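You operate a simulated robot arm through the tools that you are given. There is no shell and no other tool.

You are at the controls of a simulated robot arm. One attempt, no reset.

JOB
Load the supply to 0.6 amps at 8 volts with the load slider.
Fine: volts before the output key; end with the output off and the heat sink under 60 degrees.

It is judged by the outcome, as a careful person would: the job done as asked, and still so three seconds after it is handed in. It fails if anything else is knocked over, pushed out of place, dropped, spilled or broken.

ROBOT AND FRAMES
A 7-joint arm with a two-finger parallel gripper, fixed in place. Base frame: the origin is on the floor under the middle of its stand, x ahead of it, y to its left, z up. Units: mm, degrees, N and s.
With the tool pointing down near the work surface it reaches from about 440 to 920 mm from the base axis. Its first joint turns from -143.0 to 143.0 degrees. Payload 3 kg.
The tool frame sits at the grasp point between the pads (the TCP): z along the fingers, y along the line on which they close. The tips reach 30 mm beyond it. Largest opening 94 mm; finger width 28, thickness 10; the body of the gripper, 50 by 96 mm, starts 55 mm behind the TCP.
Orientation is told as [roll, pitch, yaw] about the base's x, y, z axes, in that order, counted from this pose: with the fingers straight down and closing along the base's y, the tool's x points along the base's -x, its y along +y and its z along -z.

CONTROLS
- The arm moves only by the tool arm_command. Its argument "commands" is a list of rows, each a list of 7 numbers: the shift along the tool's x, y, z in units of 40 mm (1.0 is 40 mm), then the turn, a rotation vector about the tool's x, y, z in units of 6 degrees (1.0 is 6 degrees), then the gripper command, from -1 (fully open) to 1 (shut), values between in proportion. In form: [[x, y, z, wx, wy, wz, hand], ...]. A call has 1 to 20 rows; each row shifts and turns the commanded pose from where the row before left it, along the tool's axes as they then stand. A call with a number of a shift or a turn outside -1 to 1 is refused whole. Rows are played at 5 a second. More than 50 mm and 8.6 degrees between two rows, or a gripper value outside its range, and nothing of the call is played. A pose out of reach is approached as far as the arm can. The call stops where the force on the tool passes 40 N (or 10 N more than at its start, if that is more) or the arm is blocked; 0.2 s more then pass. The fingers move at their own pace (about 72 mm/s each) and stop on an object; they squeeze with about 41 N. The grip force told is the motor's: it shows also when the fingers shut on nothing. Time passes only in rows, and 0.2 s behind the last, so rows that do not move let the fingers close. The reply holds the time, the measured pose of the TCP, the force on the tool along the base axes, the opening and the grip force, in the units named above and with some noise, with the torque about the TCP (base axes, N m) and any sound that the robot's microphone picked up.
- Cameras (640 x 400 px; columns grow to the right, rows downward): "scene" is fixed at [50.2, -498, 1497.7]; the picture's right is [0.88, -0.47, 0.00], its down [-0.17, -0.32, -0.93] and it looks along [0.44, 0.82, -0.36] (base axes); focal length 316 px, centre (320, 200). "wrist" rides on the gripper at [76, 14, -102] in the tool frame; the picture's right is [-0.18, 0.98, 0.00], its down [-0.75, -0.14, -0.64] and it looks along [-0.63, -0.12, 0.77] (tool axes); focal length 243 px, centre (320, 200). There is no depth. A picture from a camera that has moved, and an enlarged one, comes with that camera's place and axes in the base frame and with its lens.
- get_image(camera): a new picture of that camera. No time passes.
- close_up(camera, box): a new picture of the part [left, top, right, bottom] of that camera's present view, enlarged. No time passes.
- close_job(): hands the job in; it is judged then, once.

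Places have to be worked out from the pictures, the camera data and where the tool is seen. Open the gripper and draw the arm clear of the work before you hand the job in, unless the task says otherwise.

The tools are called as name(argument=value, ...) on one line, values as JSON. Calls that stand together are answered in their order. arm_command: Moves the arm, as the interface text tells. Its arguments: {"type":"object","properties":{"commands":{"type":"array"}},"required":["commands"]} The other tools are called the same way: get_image (camera) takes a picture; close_up (camera, box) takes an enlarged picture of a part of a camera's view; close_job () hands the job in.

At the start:

```text
time: 0.0
tcp_pos: [350.7, 535.3, 993.5]
ee_rot: [0.0, 0.0, 0.0]
wrist_force: [-0.5, 0.5, -0.1]
moment: [-0.02, 0.0, 0.01]
grip_width: 93.8
gripper_force: 0.0
```

scene: 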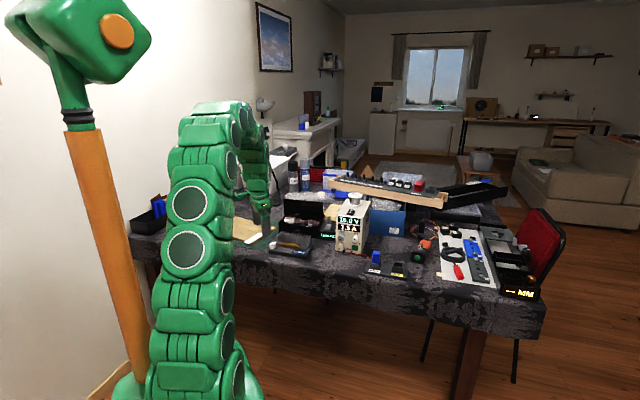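
wrist: 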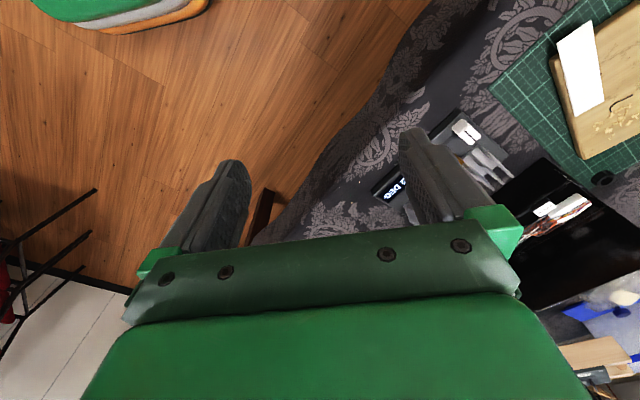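

I start by looking closer at the bench, to find the supply, load slider, and displays.

close_up(camera="scene", box=[310, 180, 430, 280])

close_up(camera="scene", box=[400, 200, 560, 310])

close_up(camera="scene", box=[220, 180, 350, 280])

```text
4.00 times, centred on (370, 230) of scene
camera zoom: at [50.2, -498.0, 1497.7], right [0.88, -0.47, 0.0], down [-0.17, -0.32, -0.93], along [0.44, 0.82, -0.36], focal length 1266 px, centre (120, 80)
```

zoom: 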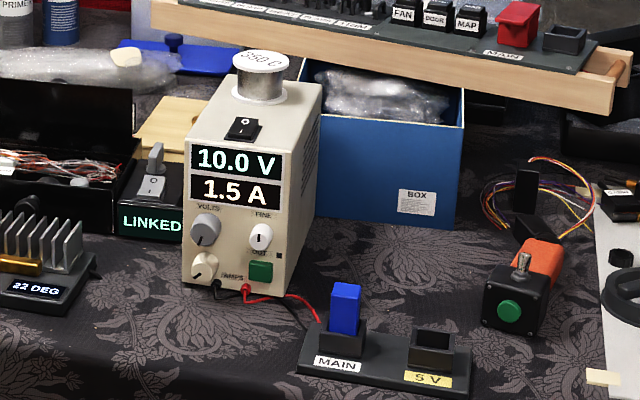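

```text
3.64 times, centred on (480, 255) of scene
camera zoom: at [50.2, -498.0, 1497.7], right [0.88, -0.47, 0.0], down [-0.17, -0.32, -0.93], along [0.44, 0.82, -0.36], focal length 1151 px, centre (-262, 0)
```

zoom: 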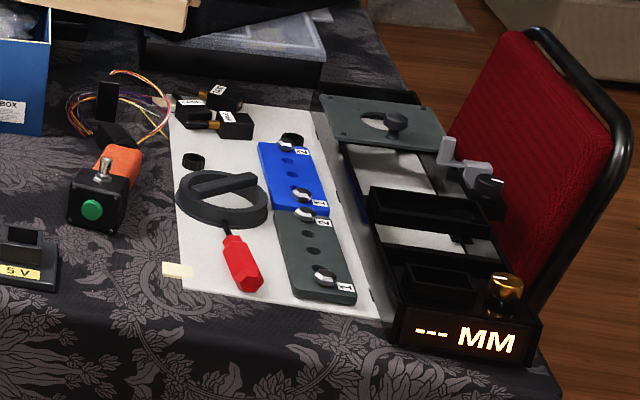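

```text
4.00 times, centred on (285, 230) of scene
camera zoom: at [50.2, -498.0, 1497.7], right [0.88, -0.47, 0.0], down [-0.17, -0.32, -0.93], along [0.44, 0.82, -0.36], focal length 1266 px, centre (460, 80)
```

zoom: 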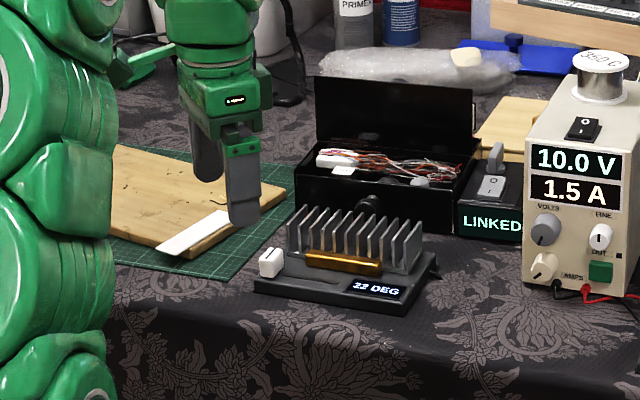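

The supply has VOLTS/FINE/AMPS knobs and a green OUT key on its front; the load resistor with a white slider and a 22 DEG display is to the left of it. I zoom in further to read the labels and control details.

close_up(camera="scene", box=[330, 190, 394, 260])

close_up(camera="scene", box=[265, 210, 345, 262])

close_up(camera="wrist", box=[360, 80, 640, 255])

```text
5.71 times, centred on (362, 225) of scene
camera zoom: at [50.2, -498.0, 1497.7], right [0.88, -0.47, 0.0], down [-0.17, -0.32, -0.93], along [0.44, 0.82, -0.36], focal length 1809 px, centre (80, 57)
```

zoom: 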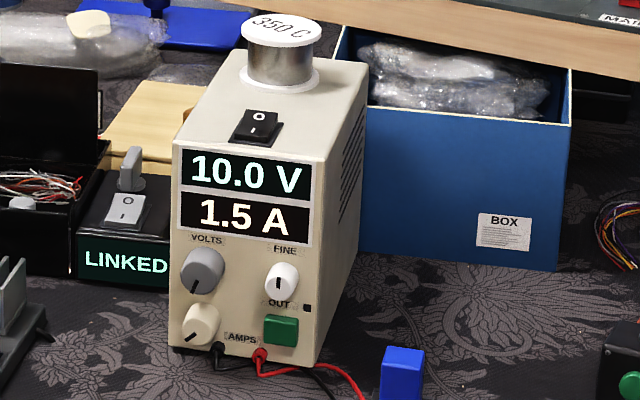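

```text
7.69 times, centred on (305, 236) of scene
camera zoom: at [50.2, -498.0, 1497.7], right [0.88, -0.47, 0.0], down [-0.17, -0.32, -0.93], along [0.44, 0.82, -0.36], focal length 2435 px, centre (435, -77)
```

zoom: 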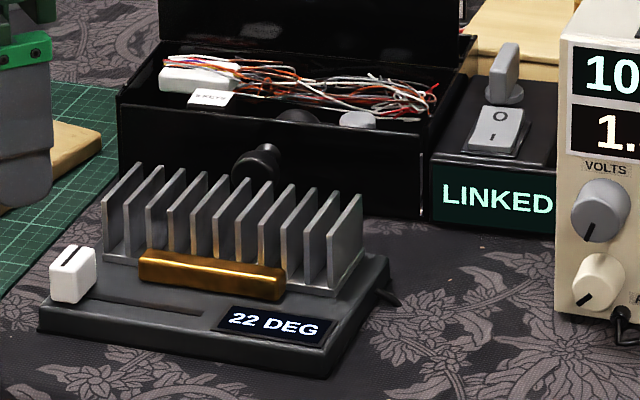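

```text
2.29 times, centred on (500, 168) of wrist
camera zoom: at [275.2, 550.0, 1096.8], right [0.18, 0.98, 0.0], down [0.75, -0.14, 0.64], along [0.63, -0.12, -0.77], focal length 555 px, centre (-91, 274)
```

zoom: 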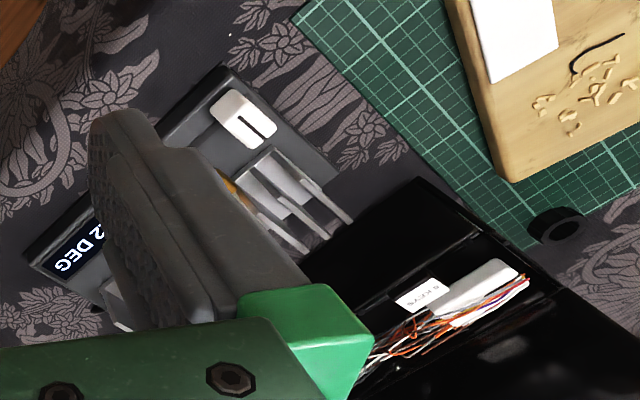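

The display, knobs and slider are roughly located: supply front around (763, 555) facing back towards the base, load slider around (467, 740), table near z≈750. I now turn the tool about its own axis in free space, so that when I tilt it level the camera is above.

arm_command(commands=[[0, 0, -0.5, 0, 0, 1, -1], [0, 0, -0.5, 0, 0, 1, -1], [0, 0, 0, 0, 0, 1, -1], [0, 0, 0, 0, 0, 1, -1], [0, 0, 0, 0, 0, 1, -1], [0, 0, 0, 0, 0, 1, -1], [0, 0, 0, 0, 0, 1, -1], [0, 0, 0, 0, 0, 1, -1], [0, 0, 0, 0, 0, 1, -1], [0, 0, 0, 0, 0, 1, -1]])

```text
time: 2.2
tcp_pos: [351.1, 535.4, 1033.9]
ee_rot: [-0.1, -0.1, -60.1]
wrist_force: [-0.1, -0.7, -0.4]
moment: [-0.01, 0.0, 0.0]
grip_width: 94.0
gripper_force: 0.0
```

Yaw follows as expected (-60). I continue the turn to about -133 and look.

arm_command(commands=[[0, 0, 0, 0, 0, 1, -1], [0, 0, 0, 0, 0, 1, -1], [0, 0, 0, 0, 0, 1, -1], [0, 0, 0, 0, 0, 1, -1], [0, 0, 0, 0, 0, 1, -1], [0, 0, 0, 0, 0, 1, -1], [0, 0, 0, 0, 0, 1, -1], [0, 0, 0, 0, 0, 1, -1], [0, 0, 0, 0, 0, 1, -1], [0, 0, 0, 0, 0, 1, -1], [0, 0, 0, 0, 0, 1, -1], [0, 0, 0, 0, 0, 1, -1], [0, 0, 0, 0, 0, 0.17, -1]])

get_image(camera="wrist")

get_image(camera="scene")

```text
time: 5.0
tcp_pos: [332.1, 521.2, 1013.6]
ee_rot: [0.0, -0.1, -133.2]
wrist_force: [0.5, 0.8, 0.4]
moment: [0.0, -0.02, 0.01]
grip_width: 93.8
gripper_force: 0.0
out of reach, approached as far as the arm can: row 12, 13
```

```text
taken
camera wrist: at [395.0, 568.1, 1117.3], right [0.59, -0.81, 0.0], down [-0.62, -0.45, 0.64], along [-0.52, -0.38, -0.77], focal length 243 px, centre (320, 200)
```

wrist: 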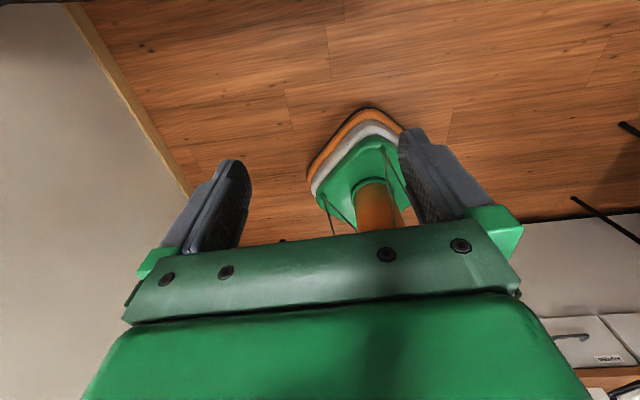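

```text
taken
```

scene: 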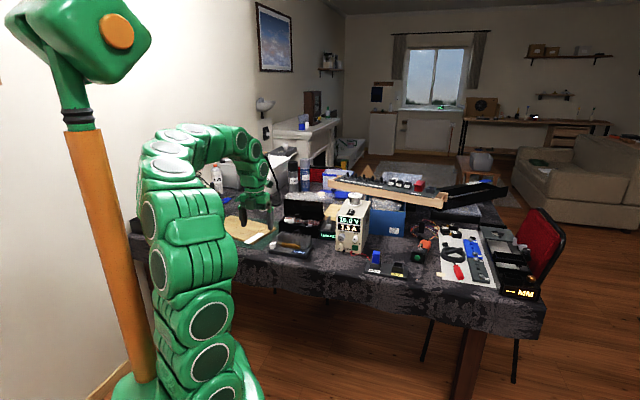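

The last rows hit a joint limit because the arm's azimuth is ~57°. Moving clockwise toward the supply frees that joint, so I shift along tool y (toward +x, −y), and rise a little.

arm_command(commands=[[0, 0.9, 0, 0, 0, 0, -1], [0, 0.9, 0, 0, 0, 0, -1], [0, 0.9, 0, 0, 0, 0, -1], [0, 0.9, 0, 0, 0, 0, -1], [0, 0.9, 0, 0, 0, 0, -1], [0, 0.9, 0, 0, 0, 0, -1], [0, 0.9, 0, 0, 0, 0, -1]])

```text
time: 6.6
tcp_pos: [516.4, 348.5, 1013.8]
ee_rot: [-0.1, 0.0, -133.0]
wrist_force: [0.4, 0.3, -0.3]
moment: [0.01, -0.04, 0.0]
grip_width: 93.8
gripper_force: 0.0
```

Now at (516, 348, 1014). I tilt the tool forward 60° toward the supply and look from there.

arm_command(commands=[[0, 0, 0, 0, 1, 0, -1], [0, 0, 0, 0, 1, 0, -1], [0, 0, 0, 0, 1, 0, -1], [0, 0, 0, 0, 1, 0, -1], [0, 0, 0, 0, 1, 0, -1], [0, 0, 0, 0, 1, 0, -1], [0, 0, 0, 0, 1, 0, -1], [0, 0, 0, 0, 1, 0, -1], [0, 0, 0, 0, 1, 0, -1], [0, 0, 0, 0, 1, 0, -1]])

get_image(camera="wrist")

get_image(camera="scene")

```text
time: 8.8
tcp_pos: [521.3, 350.3, 1018.5]
ee_rot: [0.7, 53.1, -133.2]
wrist_force: [-0.4, -0.5, 0.3]
moment: [0.0, -0.01, -0.02]
grip_width: 93.8
gripper_force: 0.0
out of reach, approached as far as the arm can: row 9, 10
```

```text
taken
camera wrist: at [505.7, 314.9, 1141.6], right [0.64, -0.76, -0.14], down [-0.77, -0.6, -0.22], along [0.08, 0.25, -0.97], focal length 243 px, centre (320, 200)
```

wrist: 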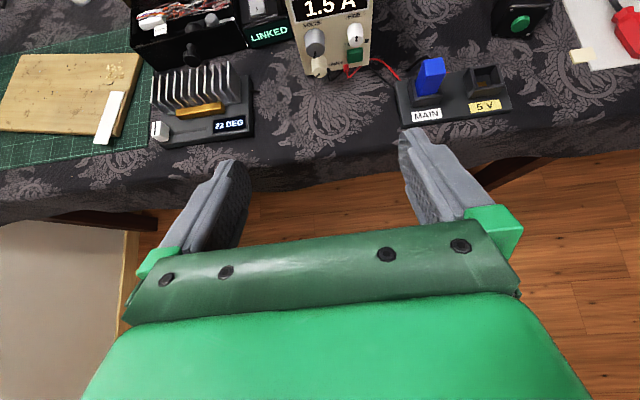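

```text
taken
```

scene: 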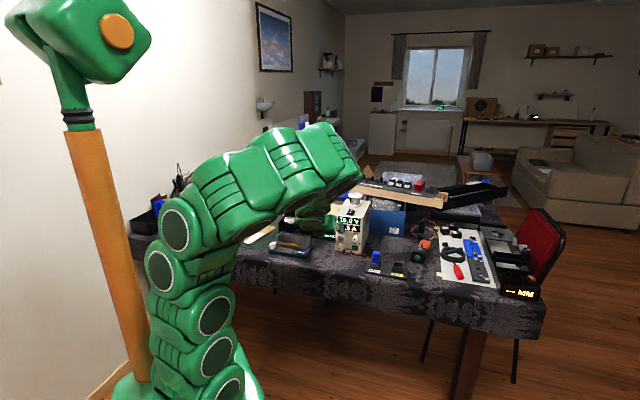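

The wrist camera now sees the supply, the load and the plugs. I zoom into the supply's front and the load before going nearer.

close_up(camera="wrist", box=[230, 0, 410, 112])

close_up(camera="wrist", box=[130, 40, 290, 160])

```text
3.56 times, centred on (320, 56) of wrist
camera zoom: at [505.7, 314.9, 1141.6], right [0.64, -0.76, -0.14], down [-0.77, -0.6, -0.22], along [0.08, 0.25, -0.97], focal length 863 px, centre (320, 712)
```

zoom: 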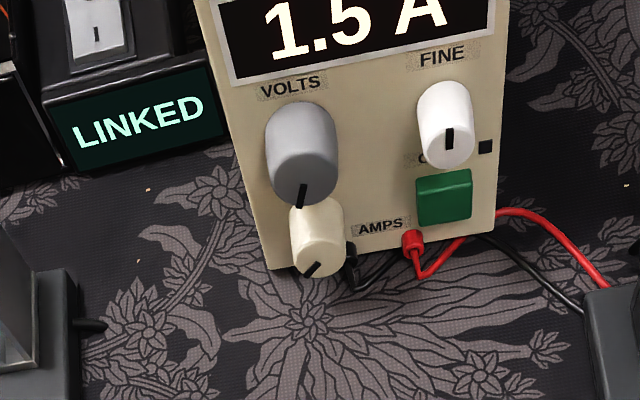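

```text
3.33 times, centred on (210, 100) of wrist
camera zoom: at [505.7, 314.9, 1141.6], right [0.64, -0.76, -0.14], down [-0.77, -0.6, -0.22], along [0.08, 0.25, -0.97], focal length 809 px, centre (687, 533)
```

zoom: 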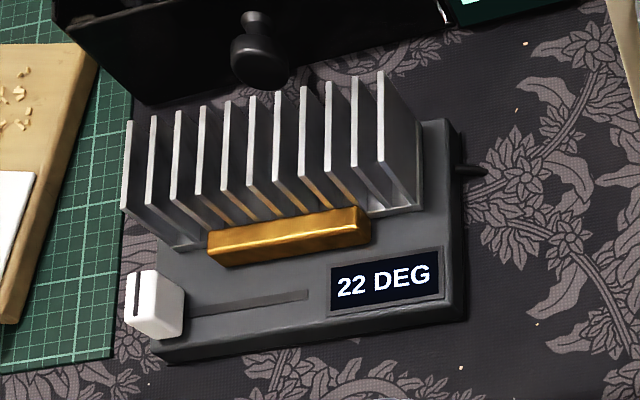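

I move forward and down a bit toward the supply, then tilt further toward level, still ~200 mm clear of the front panel.

arm_command(commands=[[-0.37, 0, 0.9, 0, 0, 0, -1], [-0.37, 0, 0.9, 0, 0, 0, -1], [-0.37, 0, 0.9, 0, 0, 0, -1], [0, 0, 0, 0, 1, 0, -1], [0, 0, 0, 0, 1, 0, -1], [0, 0, 0, 0, 1, 0, -1], [0, 0, 0, 0, 1, 0, -1], [0, 0, 0, 0, 1, 0, -1]])

get_image(camera="wrist")

get_image(camera="scene")

```text
time: 10.6
tcp_pos: [593.0, 397.1, 955.1]
ee_rot: [2.9, 83.0, -130.8]
wrist_force: [-0.5, 0.3, 0.3]
moment: [0.03, 0.02, 0.0]
grip_width: 94.0
gripper_force: 0.1
out of reach, approached as far as the arm can: row 5, 6, 7, 8
```

```text
taken
camera wrist: at [538.6, 322.2, 1043.9], right [0.7, -0.69, -0.18], down [-0.6, -0.43, -0.67], along [0.39, 0.57, -0.72], focal length 243 px, centre (320, 200)
```

wrist: 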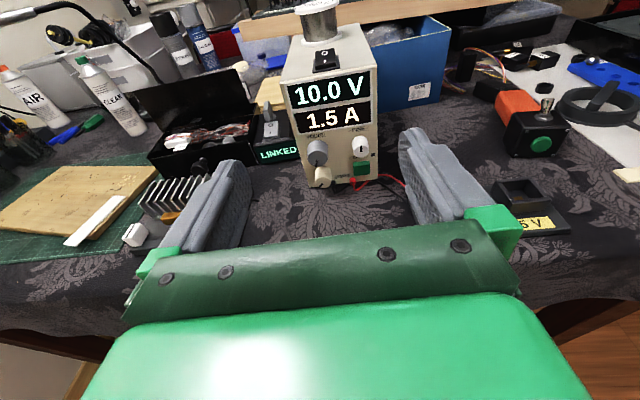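

```text
taken
```

scene: 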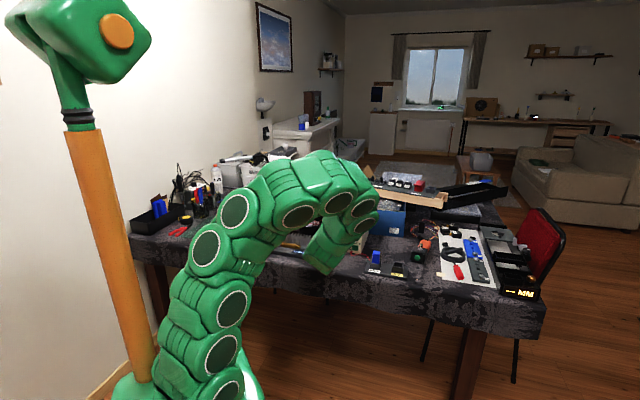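

Very good view: tool nearly level at (593, 397, 955). I zoom into the supply panel from here for locations.

close_up(camera="wrist", box=[265, 40, 409, 202])

close_up(camera="wrist", box=[290, 110, 400, 198])

```text
2.47 times, centred on (337, 121) of wrist
camera zoom: at [538.6, 322.2, 1043.9], right [0.7, -0.69, -0.18], down [-0.6, -0.43, -0.67], along [0.39, 0.57, -0.72], focal length 599 px, centre (278, 395)
```

zoom: 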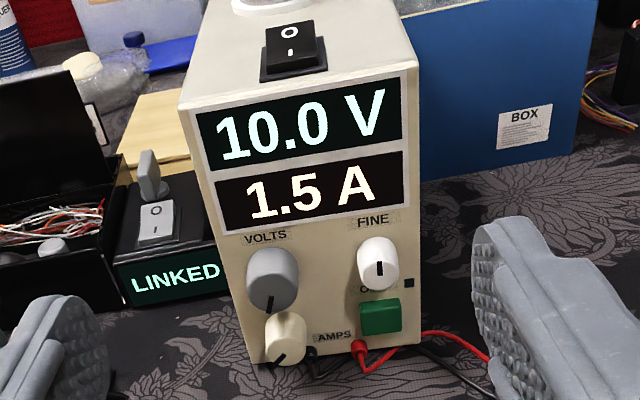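

```text
4.55 times, centred on (345, 154) of wrist
camera zoom: at [538.6, 322.2, 1043.9], right [0.7, -0.69, -0.18], down [-0.6, -0.43, -0.67], along [0.39, 0.57, -0.72], focal length 1103 px, centre (206, 409)
```

zoom: 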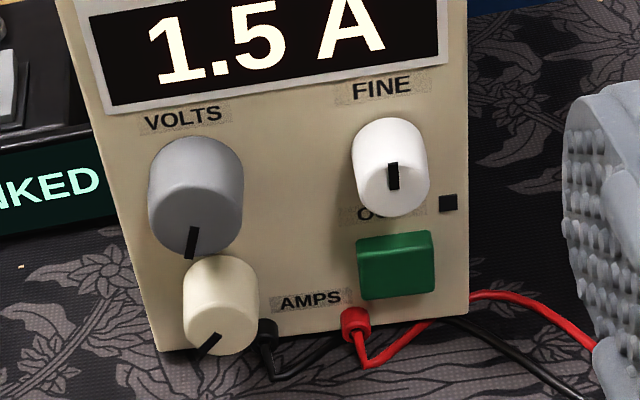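

The table and all fixtures appear rotated 45°: supply face at f≈920 along (0.707, 0.707), VOLTS knob cap near (716, 560, 823). I move to a standoff ~80 mm in front of the VOLTS knob, keeping a slight downward tilt so the wrist stays over the table edge.

arm_command(commands=[[-0.66, -0.164, 0.86, 0, 0, 0, -1], [-0.66, -0.164, 0.86, 0, 0, 0, -1], [-0.66, -0.164, 0.86, 0, 0, 0, -1], [-0.66, -0.164, 0.86, -0.2, 0, 0, -1], [0, 0, 0, 0, 0, 0, -1]])

get_image(camera="wrist")

get_image(camera="scene")

```text
time: 11.8
tcp_pos: [659.4, 505.4, 831.8]
ee_rot: [4.3, 83.0, -130.6]
wrist_force: [-0.8, 0.2, 0.0]
moment: [-0.01, 0.03, -0.01]
grip_width: 94.0
gripper_force: 0.2
```

```text
taken
camera wrist: at [604.1, 431.4, 921.6], right [0.68, -0.71, -0.17], down [-0.61, -0.42, -0.67], along [0.4, 0.56, -0.72], focal length 243 px, centre (320, 200)
```

wrist: 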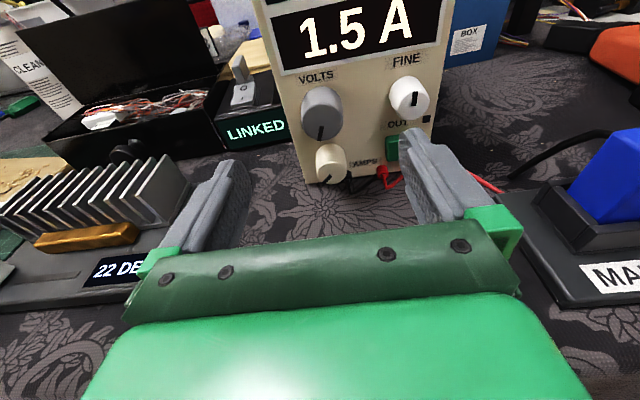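

```text
taken
```

scene: 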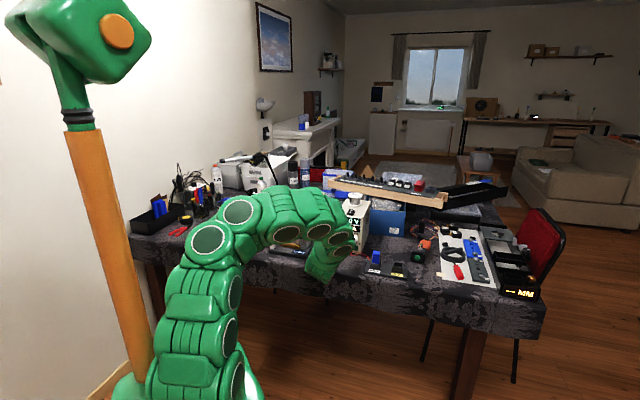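

At the standoff. I zoom on the panel from both cameras, for the knob's exact place and to check whether the display stays readable from the scene camera.

close_up(camera="wrist", box=[270, 40, 450, 190])

close_up(camera="scene", box=[310, 180, 410, 270])

```text
2.67 times, centred on (360, 115) of wrist
camera zoom: at [604.1, 431.4, 921.6], right [0.68, -0.71, -0.17], down [-0.61, -0.42, -0.67], along [0.4, 0.56, -0.72], focal length 647 px, centre (213, 427)
```

zoom: 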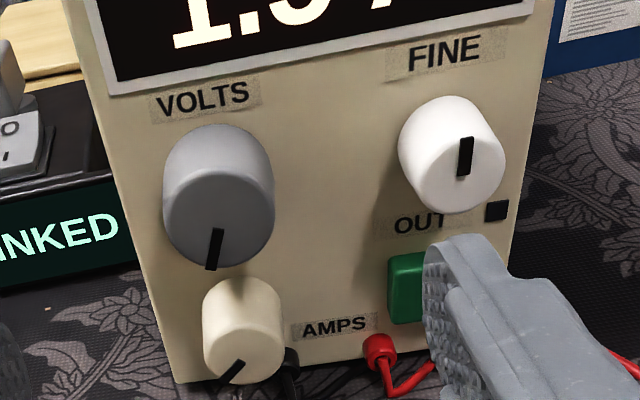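

```text
4.44 times, centred on (360, 225) of scene
camera zoom: at [50.2, -498.0, 1497.7], right [0.88, -0.47, 0.0], down [-0.17, -0.32, -0.93], along [0.44, 0.82, -0.36], focal length 1407 px, centre (142, 89)
```

zoom: 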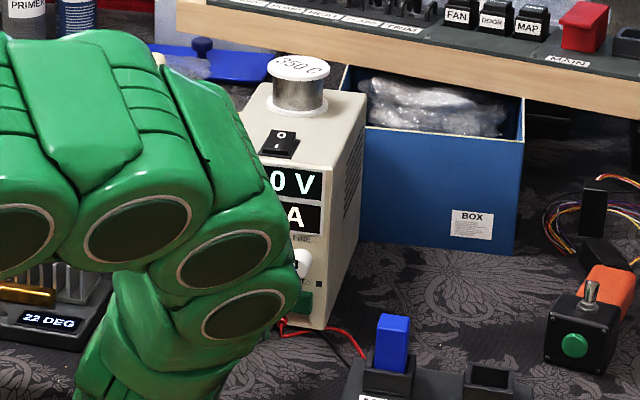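

Triangulating from the two wrist views puts the VOLTS cap at about (704, 545, 838), ~29 mm diameter, ~25 mm deep, with the panel at f≈909. I level the tool, narrow the opening to ~50 mm so the right finger clears the FINE knob, and align.

arm_command(commands=[[0, 0, 0, 0, 0.6, 0, -0.06], [0, 0, 0, 0, 0.57, 0, -0.06], [0.15, 0.09, 0.25, 0, 0, 0, -0.06], [0, 0, 0, 0, 0, 0, -0.06]])

get_image(camera="wrist")

```text
time: 12.8
tcp_pos: [669.0, 510.5, 839.5]
ee_rot: [91.9, 89.5, -42.9]
wrist_force: [0.7, 0.1, -0.6]
moment: [-0.01, 0.01, 0.01]
grip_width: 49.8
gripper_force: 0.0
```

```text
taken
camera wrist: at [606.2, 428.3, 916.8], right [0.7, -0.69, -0.18], down [-0.55, -0.36, -0.76], along [0.46, 0.62, -0.63], focal length 243 px, centre (320, 200)
```

wrist: 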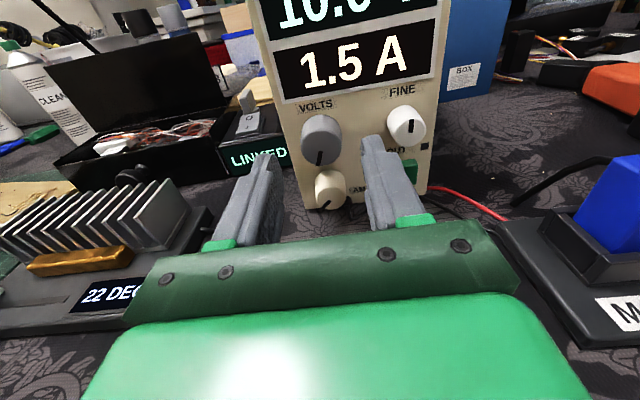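

Tool level and pointing along (0.706, 0.706, 0). I zoom once more to verify alignment with the knob before going in.

close_up(camera="wrist", box=[240, 60, 440, 230])

```text
2.35 times, centred on (340, 145) of wrist
camera zoom: at [606.2, 428.3, 916.8], right [0.7, -0.69, -0.18], down [-0.55, -0.36, -0.76], along [0.46, 0.62, -0.63], focal length 571 px, centre (273, 329)
```

zoom: 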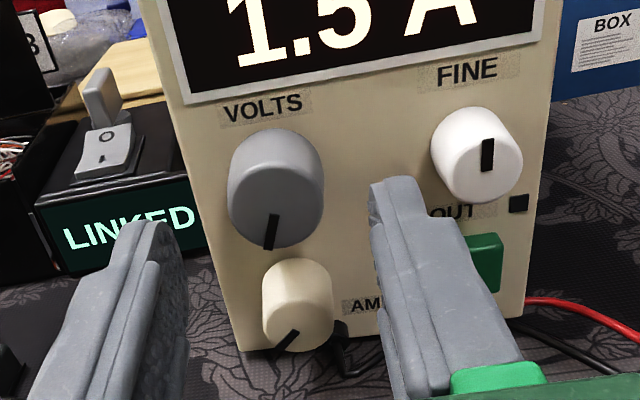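

Alignment checks out (cap at ≈(705, 546, 838)). I advance 36 mm so the fingers straddle the knob, then look before closing.

arm_command(commands=[[-0.03, 0, 0.3, 0, 0, 0, -0.06], [0, 0, 0.3, 0, 0, 0, -0.06], [0, 0, 0.3, 0, 0, 0, -0.06], [0, 0, 0, 0, 0, 0, -0.06]])

get_image(camera="wrist")

close_up(camera="wrist", box=[240, 60, 440, 230])

```text
time: 13.8
tcp_pos: [694.0, 536.8, 838.6]
ee_rot: [91.5, 89.5, -43.4]
wrist_force: [0.3, -0.2, -0.2]
moment: [-0.01, 0.03, 0.02]
grip_width: 49.9
gripper_force: 0.1
```

```text
taken
camera wrist: at [632.0, 453.9, 915.1], right [0.7, -0.69, -0.18], down [-0.55, -0.36, -0.76], along [0.46, 0.62, -0.63], focal length 243 px, centre (320, 200)
```

wrist: 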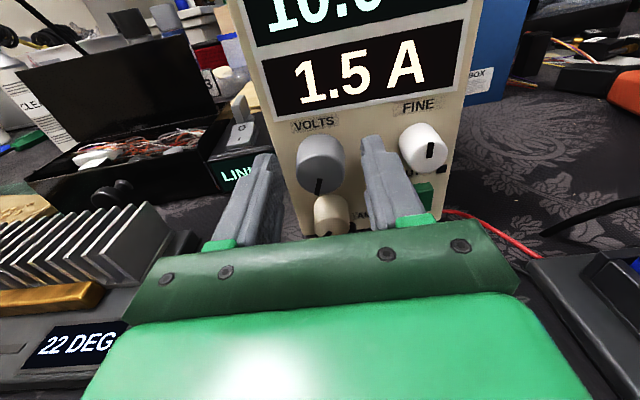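

```text
2.35 times, centred on (340, 145) of wrist
camera zoom: at [632.0, 453.9, 915.1], right [0.7, -0.69, -0.18], down [-0.55, -0.36, -0.76], along [0.46, 0.62, -0.63], focal length 571 px, centre (273, 329)
```

zoom: 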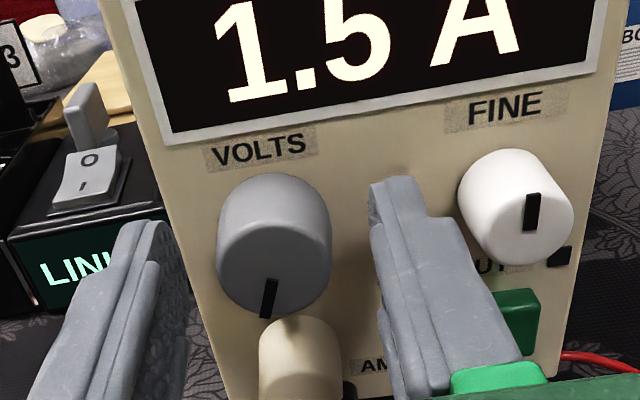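

The fingers straddle the knob evenly. I close on it.

arm_command(commands=[[0, 0, 0, 0, 0, 0, 0.2], [0, 0, 0, 0, 0, 0, 1], [0, 0, 0, 0, 0, 0, 1]])

get_image(camera="wrist")

```text
time: 14.6
tcp_pos: [695.5, 536.0, 837.9]
ee_rot: [90.3, 89.5, -44.6]
wrist_force: [-0.4, 3.2, 0.0]
moment: [0.08, -0.04, 0.12]
grip_width: 29.3
gripper_force: 41.3
```

```text
taken
camera wrist: at [631.9, 454.1, 915.1], right [0.7, -0.69, -0.18], down [-0.55, -0.36, -0.75], along [0.46, 0.62, -0.63], focal length 243 px, centre (320, 200)
```

wrist: 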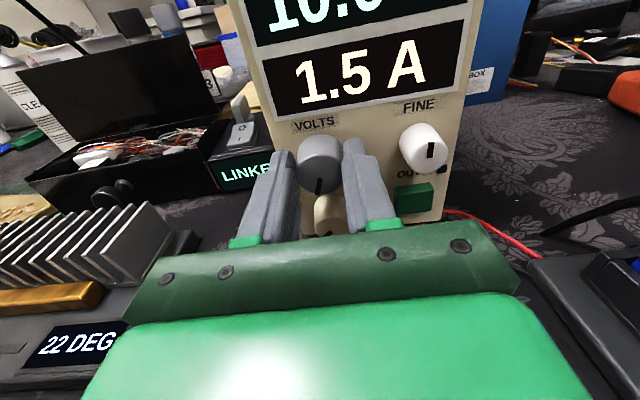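

Gripped at 29.3 mm. I try a small counter-clockwise turn (−6°) and read the display.

arm_command(commands=[[0, 0, 0, 0, 0, -0.5, 1], [0, 0, 0, 0, 0, -0.5, 1], [0, 0, 0, 0, 0, 0, 1]])

get_image(camera="wrist")

close_up(camera="scene", box=[310, 180, 410, 270])

```text
time: 15.4
tcp_pos: [694.6, 536.8, 838.7]
ee_rot: [89.9, 83.3, -45.0]
wrist_force: [-18.1, -3.1, 1.5]
moment: [0.03, 0.01, 0.36]
grip_width: 29.5
gripper_force: 41.1
```

```text
taken
camera wrist: at [626.0, 460.0, 916.1], right [0.71, -0.7, -0.07], down [-0.49, -0.42, -0.76], along [0.51, 0.58, -0.64], focal length 243 px, centre (320, 200)
```

wrist: 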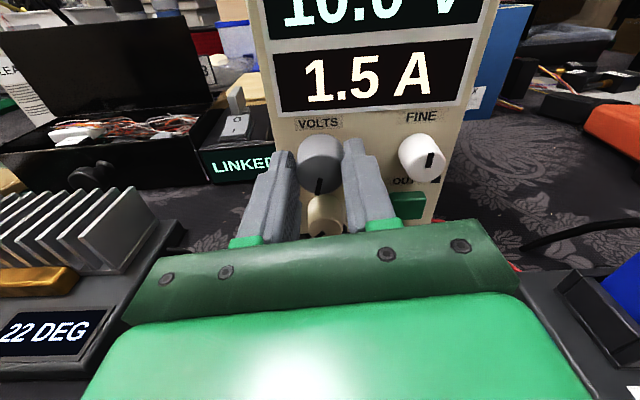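

```text
4.44 times, centred on (360, 225) of scene
camera zoom: at [50.2, -498.0, 1497.7], right [0.88, -0.47, 0.0], down [-0.17, -0.32, -0.93], along [0.44, 0.82, -0.36], focal length 1407 px, centre (142, 89)
```

zoom: 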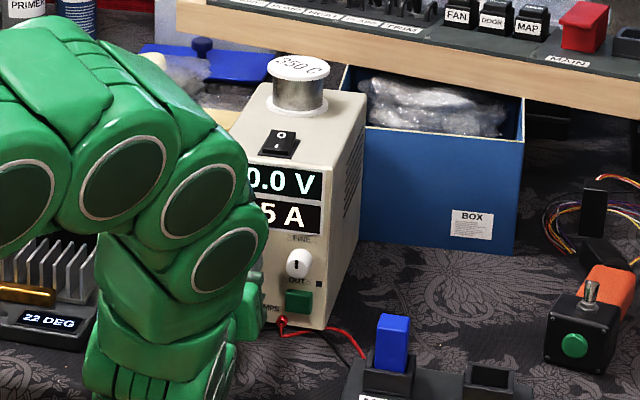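

The display still seems to read 10.0; some side force appeared. I check whether the knob actually turned with the fingers.

close_up(camera="wrist", box=[250, 0, 490, 240])

```text
1.67 times, centred on (370, 120) of wrist
camera zoom: at [626.0, 460.0, 916.1], right [0.71, -0.7, -0.07], down [-0.49, -0.42, -0.76], along [0.51, 0.58, -0.64], focal length 404 px, centre (237, 333)
```

zoom: 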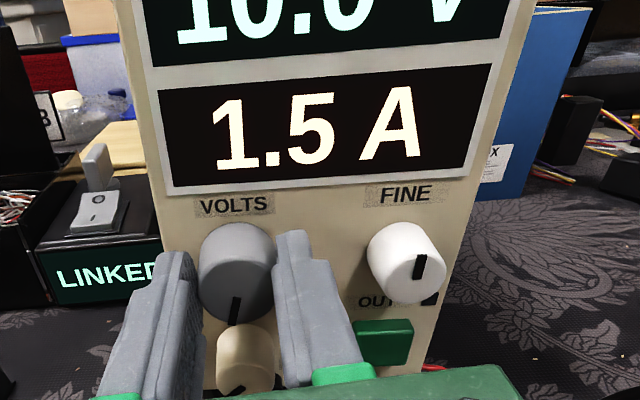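

close_up(camera="wrist", box=[285, 105, 385, 205])

close_up(camera="wrist", box=[250, 0, 510, 80])

```text
4.00 times, centred on (335, 155) of wrist
camera zoom: at [626.0, 460.0, 916.1], right [0.71, -0.7, -0.07], down [-0.49, -0.42, -0.76], along [0.51, 0.58, -0.64], focal length 970 px, centre (260, 380)
```

zoom: 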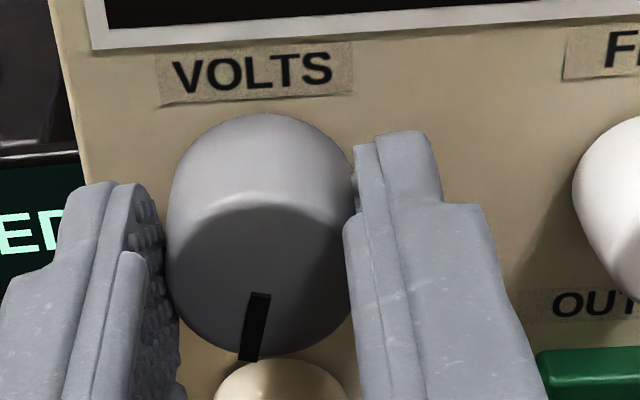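

```text
2.46 times, centred on (380, 40) of wrist
camera zoom: at [626.0, 460.0, 916.1], right [0.71, -0.7, -0.07], down [-0.49, -0.42, -0.76], along [0.51, 0.58, -0.64], focal length 597 px, centre (172, 594)
```

zoom: 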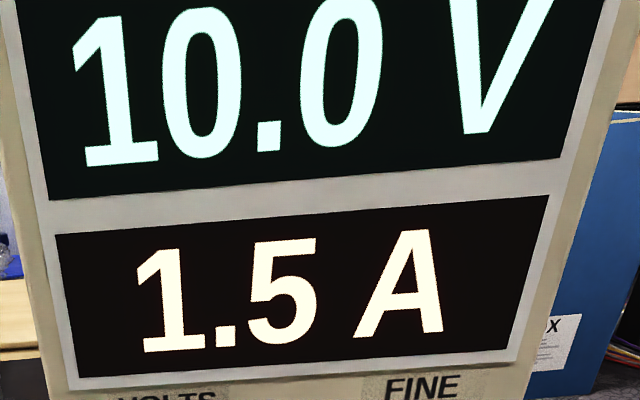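

The pointer kept its place relative to the fingers, so the knob did turn ~6° with no change of volts: probably stepped. I turn a further 6° and watch.

arm_command(commands=[[0, 0, 0, 0, 0, -0.5, 1], [0, 0, 0, 0, 0, -0.5, 1], [0, 0, 0, 0, 0, 0, 1]])

close_up(camera="wrist", box=[250, 0, 510, 80])

close_up(camera="wrist", box=[285, 105, 385, 205])

```text
time: 16.2
tcp_pos: [694.6, 536.7, 839.3]
ee_rot: [90.0, 77.4, -44.8]
wrist_force: [-17.0, 7.1, -0.1]
moment: [0.16, -0.05, 0.62]
grip_width: 29.6
gripper_force: 41.3
```

```text
2.46 times, centred on (380, 40) of wrist
camera zoom: at [620.0, 465.9, 916.2], right [0.71, -0.7, 0.03], down [-0.43, -0.47, -0.77], along [0.56, 0.53, -0.64], focal length 597 px, centre (172, 594)
```

zoom: 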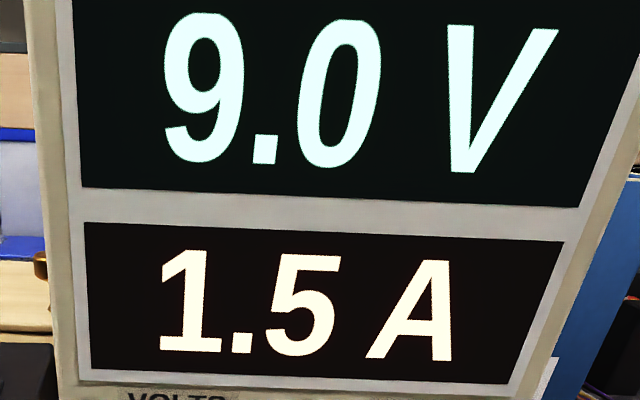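

```text
4.00 times, centred on (335, 155) of wrist
camera zoom: at [620.0, 465.9, 916.2], right [0.71, -0.7, 0.03], down [-0.43, -0.47, -0.77], along [0.56, 0.53, -0.64], focal length 970 px, centre (260, 380)
```

zoom: 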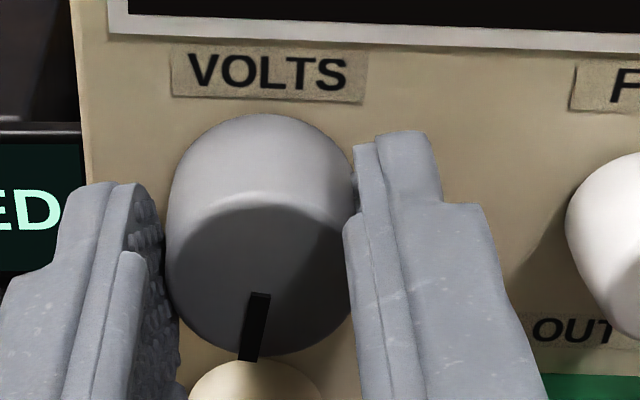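

The display dropped to 9.0 V: one step of 1 V per roughly 10–12°. I turn on in small steps towards 8.0 V, easing slightly sideways to relieve the side force.

arm_command(commands=[[0, -0.02, 0, 0, 0, -0.4, 1], [0, 0, 0, 0, 0, -0.4, 1], [0, 0, 0, 0, 0, -0.4, 1], [0, 0, 0, 0, 0, 0, 1]])

close_up(camera="wrist", box=[250, 0, 510, 80])

get_image(camera="scene")

```text
time: 17.2
tcp_pos: [693.9, 535.9, 838.6]
ee_rot: [90.1, 70.3, -44.8]
wrist_force: [-16.8, 7.2, 0.6]
moment: [0.12, -0.05, 0.68]
grip_width: 29.2
gripper_force: 41.1
```

```text
2.46 times, centred on (380, 40) of wrist
camera zoom: at [612.8, 473.0, 915.1], right [0.7, -0.7, 0.16], down [-0.37, -0.54, -0.76], along [0.61, 0.47, -0.63], focal length 597 px, centre (172, 594)
```

zoom: 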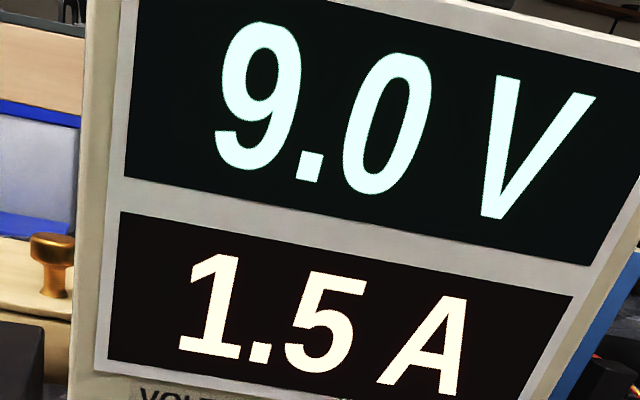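

```text
taken
```

scene: 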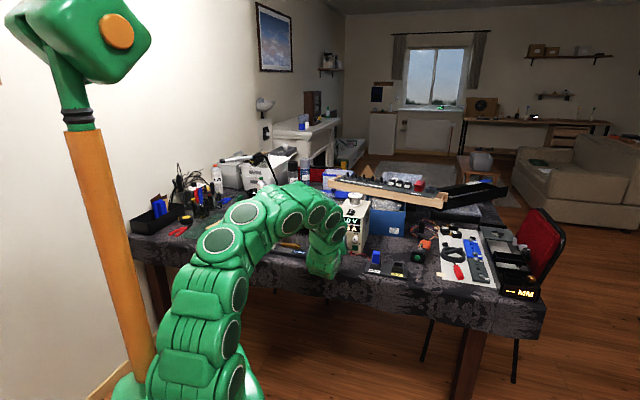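

Still 9.0 at about 19°. I continue a few degrees more.

arm_command(commands=[[0, 0, 0, 0, 0, -0.4, 1], [0, 0, 0, 0, 0, -0.4, 1], [0, 0, 0, 0, 0, 0, 1]])

close_up(camera="wrist", box=[250, 0, 510, 80])

```text
time: 18.0
tcp_pos: [693.8, 537.4, 837.8]
ee_rot: [90.0, 65.6, -44.8]
wrist_force: [-9.5, 11.6, -0.2]
moment: [0.04, 0.06, 0.77]
grip_width: 29.4
gripper_force: 41.0
```

```text
2.46 times, centred on (380, 40) of wrist
camera zoom: at [608.2, 477.5, 913.8], right [0.69, -0.68, 0.24], down [-0.32, -0.59, -0.74], along [0.65, 0.44, -0.62], focal length 597 px, centre (172, 594)
```

zoom: 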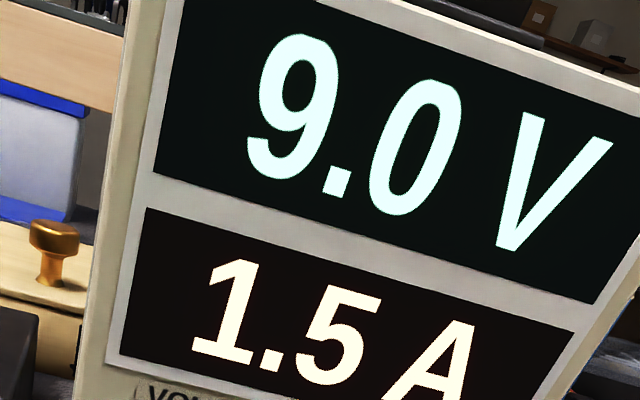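

arm_command(commands=[[0, 0, 0, 0, 0, -0.4, 1], [0, 0, 0, 0, 0, -0.3, 1], [0, 0, 0, 0, 0, 0, 1]])

close_up(camera="wrist", box=[250, 0, 510, 160])

close_up(camera="wrist", box=[285, 105, 385, 205])

```text
time: 18.8
tcp_pos: [693.8, 535.6, 837.7]
ee_rot: [89.9, 61.3, -44.9]
wrist_force: [-8.9, 9.4, 0.5]
moment: [-0.26, 0.36, 0.35]
grip_width: 29.5
gripper_force: 41.5
```

```text
2.46 times, centred on (380, 80) of wrist
camera zoom: at [604.3, 481.1, 912.2], right [0.67, -0.67, 0.31], down [-0.28, -0.62, -0.73], along [0.68, 0.4, -0.61], focal length 597 px, centre (172, 495)
```

zoom: 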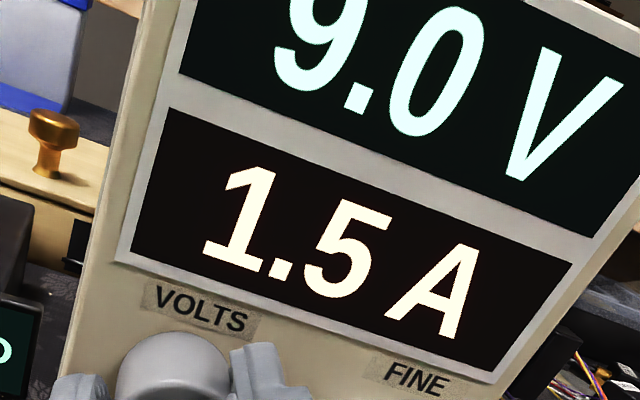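

```text
4.00 times, centred on (335, 155) of wrist
camera zoom: at [604.3, 481.1, 912.2], right [0.67, -0.67, 0.31], down [-0.28, -0.62, -0.73], along [0.68, 0.4, -0.61], focal length 970 px, centre (260, 380)
```

zoom: 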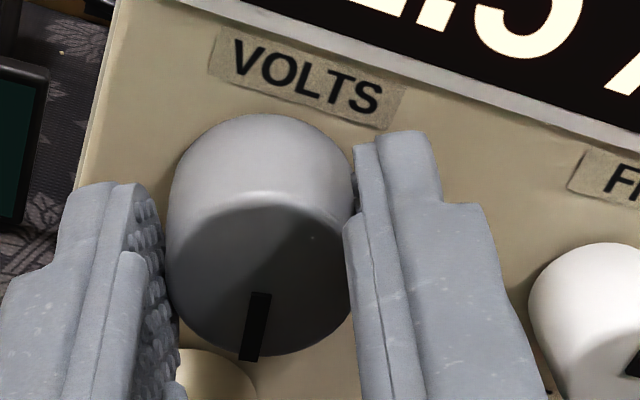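

The knob follows well (28° so far) but the volts step is larger than expected; next step should come near 36–42°. I open slightly, swing back 42°, and take a fresh grip to continue.

arm_command(commands=[[0, 0, 0, 0, 0, 0, 0.1], [0, 0, 0, 0, 0, 0, 0.1], [0, 0, 0, 0, 0, 1, 0.1], [0, 0, 0, 0, 0, 1, 0.1], [0, 0, 0, 0, 0, 1, 0.1], [0, 0, 0, 0, 0, 1, 0.1], [0, 0, 0, 0, 0, 1, 0.1], [0, 0, 0, 0, 0, 1, 0.1], [0, 0, 0, 0, 0, 0.7, 0.1], [0, 0, 0, 0, 0, 0, 0.1]])

get_image(camera="wrist")

close_up(camera="wrist", box=[265, 85, 405, 205])

```text
time: 21.0
tcp_pos: [685.2, 533.0, 833.9]
ee_rot: [-89.9, 83.6, 135.4]
wrist_force: [0.1, -0.5, 0.3]
moment: [0.0, 0.02, -0.01]
grip_width: 42.2
gripper_force: 0.2
out of reach, approached as far as the arm can: row 8, 9
```

```text
taken
camera wrist: at [628.9, 444.7, 908.5], right [0.68, -0.67, -0.29], down [-0.61, -0.3, -0.73], along [0.41, 0.68, -0.61], focal length 243 px, centre (320, 200)
```

wrist: 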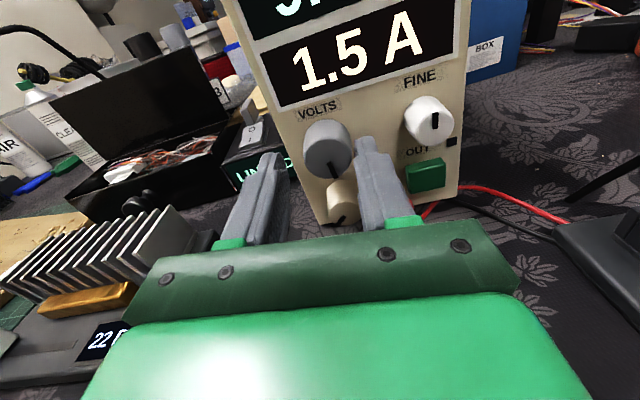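

```text
3.33 times, centred on (335, 145) of wrist
camera zoom: at [628.9, 444.7, 908.5], right [0.68, -0.67, -0.29], down [-0.61, -0.3, -0.73], along [0.41, 0.68, -0.61], focal length 809 px, centre (270, 383)
```

zoom: 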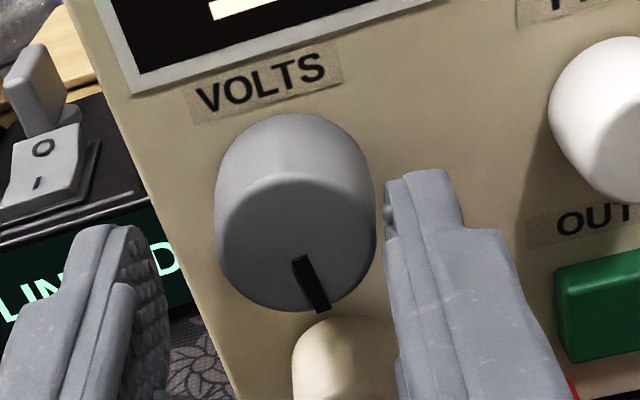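

The wrist joint reached its limit at +6°, drifting the TCP by a few mm; the knob is untouched with its pointer now moved ~28°. I turn back 3° and re-centre on the knob.

arm_command(commands=[[0.05, 0.06, 0, 0, 0, -0.5, 0.1], [0.05, 0.05, 0.1, 0, 0, 0, 0.1], [0, 0, 0.14, 0, 0, 0, 0.1], [0, 0, 0, 0, 0, 0, 0.1]])

get_image(camera="wrist")

close_up(camera="wrist", box=[265, 85, 405, 205])

```text
time: 22.0
tcp_pos: [691.6, 532.0, 836.2]
ee_rot: [-90.2, 84.5, 135.1]
wrist_force: [-0.6, 0.1, -0.4]
moment: [0.03, 0.0, 0.02]
grip_width: 42.4
gripper_force: 0.0
out of reach, approached as far as the arm can: row 3
```

```text
taken
camera wrist: at [634.7, 444.6, 912.1], right [0.68, -0.68, -0.28], down [-0.6, -0.31, -0.74], along [0.41, 0.67, -0.62], focal length 243 px, centre (320, 200)
```

wrist: 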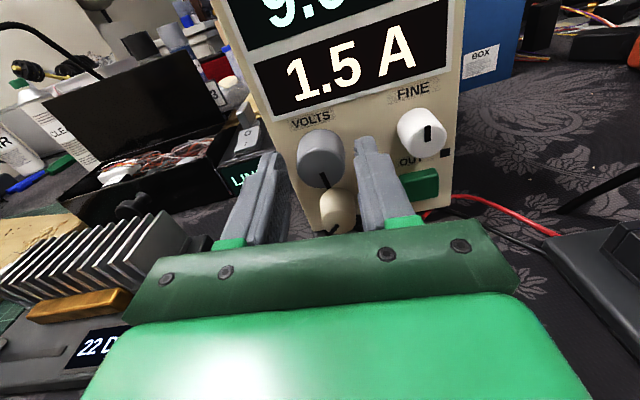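

```text
3.33 times, centred on (335, 145) of wrist
camera zoom: at [634.7, 444.6, 912.1], right [0.68, -0.68, -0.28], down [-0.6, -0.31, -0.74], along [0.41, 0.67, -0.62], focal length 809 px, centre (270, 383)
```

zoom: 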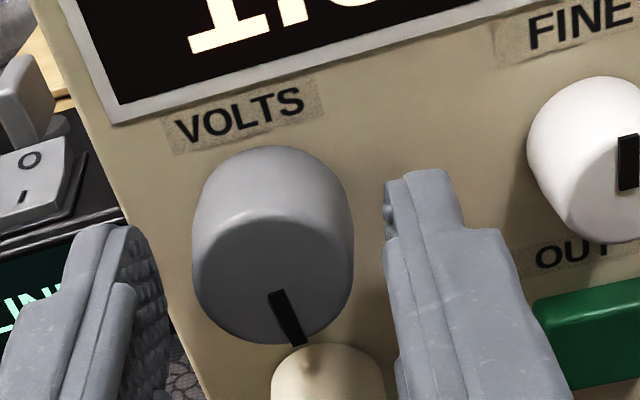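

Now centred (s≈113); I turn to level, move 6 mm in, and close on the knob.

arm_command(commands=[[0.04, -0.01, 0, 0, 0, -0.9, 0.1], [0, 0, 0.14, 0, 0, 0, 0.1], [0, 0, 0, 0, 0, 0, 1], [0, 0, 0, 0, 0, 0, 1], [0, 0, 0, 0, 0, 0, 1]])

get_image(camera="wrist")

```text
time: 23.2
tcp_pos: [695.5, 536.0, 838.7]
ee_rot: [-53.3, 89.9, 171.9]
wrist_force: [-5.5, -5.5, 0.2]
moment: [-0.03, 0.06, -0.07]
grip_width: 29.2
gripper_force: 40.7
```

```text
taken
camera wrist: at [633.4, 453.6, 915.0], right [0.7, -0.69, -0.19], down [-0.55, -0.36, -0.75], along [0.46, 0.63, -0.63], focal length 243 px, centre (320, 200)
```

wrist: 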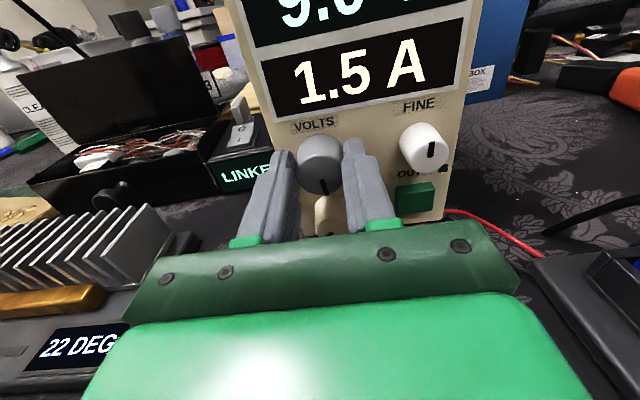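

Gripped again, still 9.0 V. I turn another −9° CCW and read.

arm_command(commands=[[0, 0, 0, 0, 0, -0.5, 1], [0, 0, 0, 0, 0, -0.5, 1], [0, 0, 0, 0, 0, -0.5, 1], [0, 0, 0, 0, 0, 0, 1]])

close_up(camera="wrist", box=[250, 0, 510, 160])

```text
time: 24.2
tcp_pos: [695.1, 536.9, 838.9]
ee_rot: [89.7, 81.1, -45.1]
wrist_force: [-3.5, -1.7, -0.5]
moment: [-0.18, 0.17, 0.09]
grip_width: 29.5
gripper_force: 41.2
```

```text
2.46 times, centred on (380, 80) of wrist
camera zoom: at [624.6, 462.5, 916.3], right [0.71, -0.7, -0.03], down [-0.47, -0.44, -0.77], along [0.53, 0.56, -0.64], focal length 597 px, centre (172, 495)
```

zoom: 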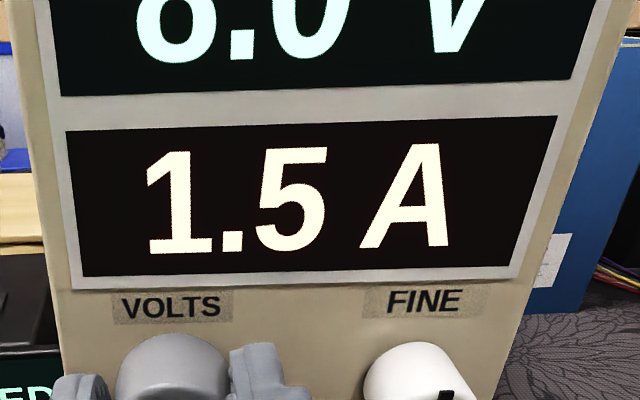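

close_up(camera="wrist", box=[290, 0, 470, 60])

close_up(camera="scene", box=[330, 190, 394, 260])

```text
3.56 times, centred on (380, 30) of wrist
camera zoom: at [624.6, 462.5, 916.3], right [0.71, -0.7, -0.03], down [-0.47, -0.44, -0.77], along [0.53, 0.56, -0.64], focal length 863 px, centre (107, 804)
```

zoom: 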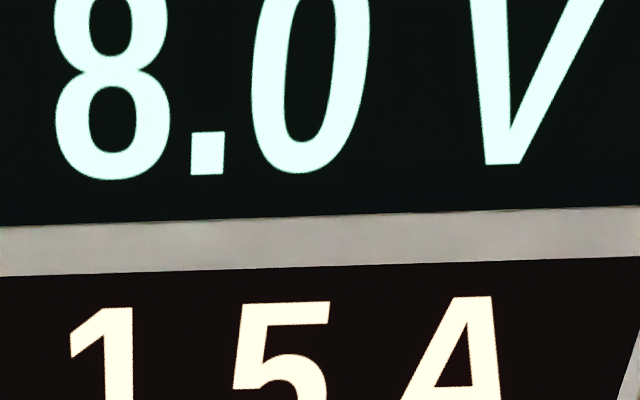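

```text
5.71 times, centred on (362, 225) of scene
camera zoom: at [50.2, -498.0, 1497.7], right [0.88, -0.47, 0.0], down [-0.17, -0.32, -0.93], along [0.44, 0.82, -0.36], focal length 1809 px, centre (80, 57)
```

zoom: 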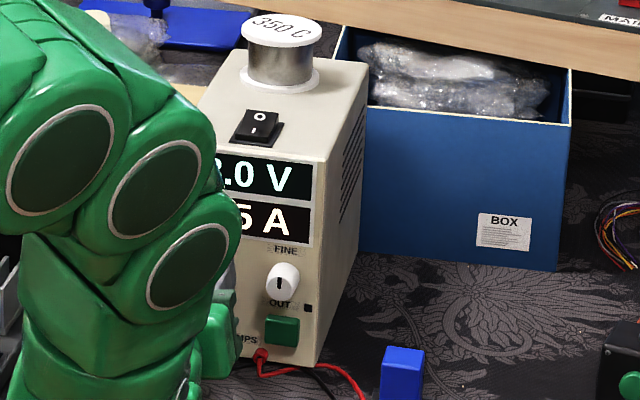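

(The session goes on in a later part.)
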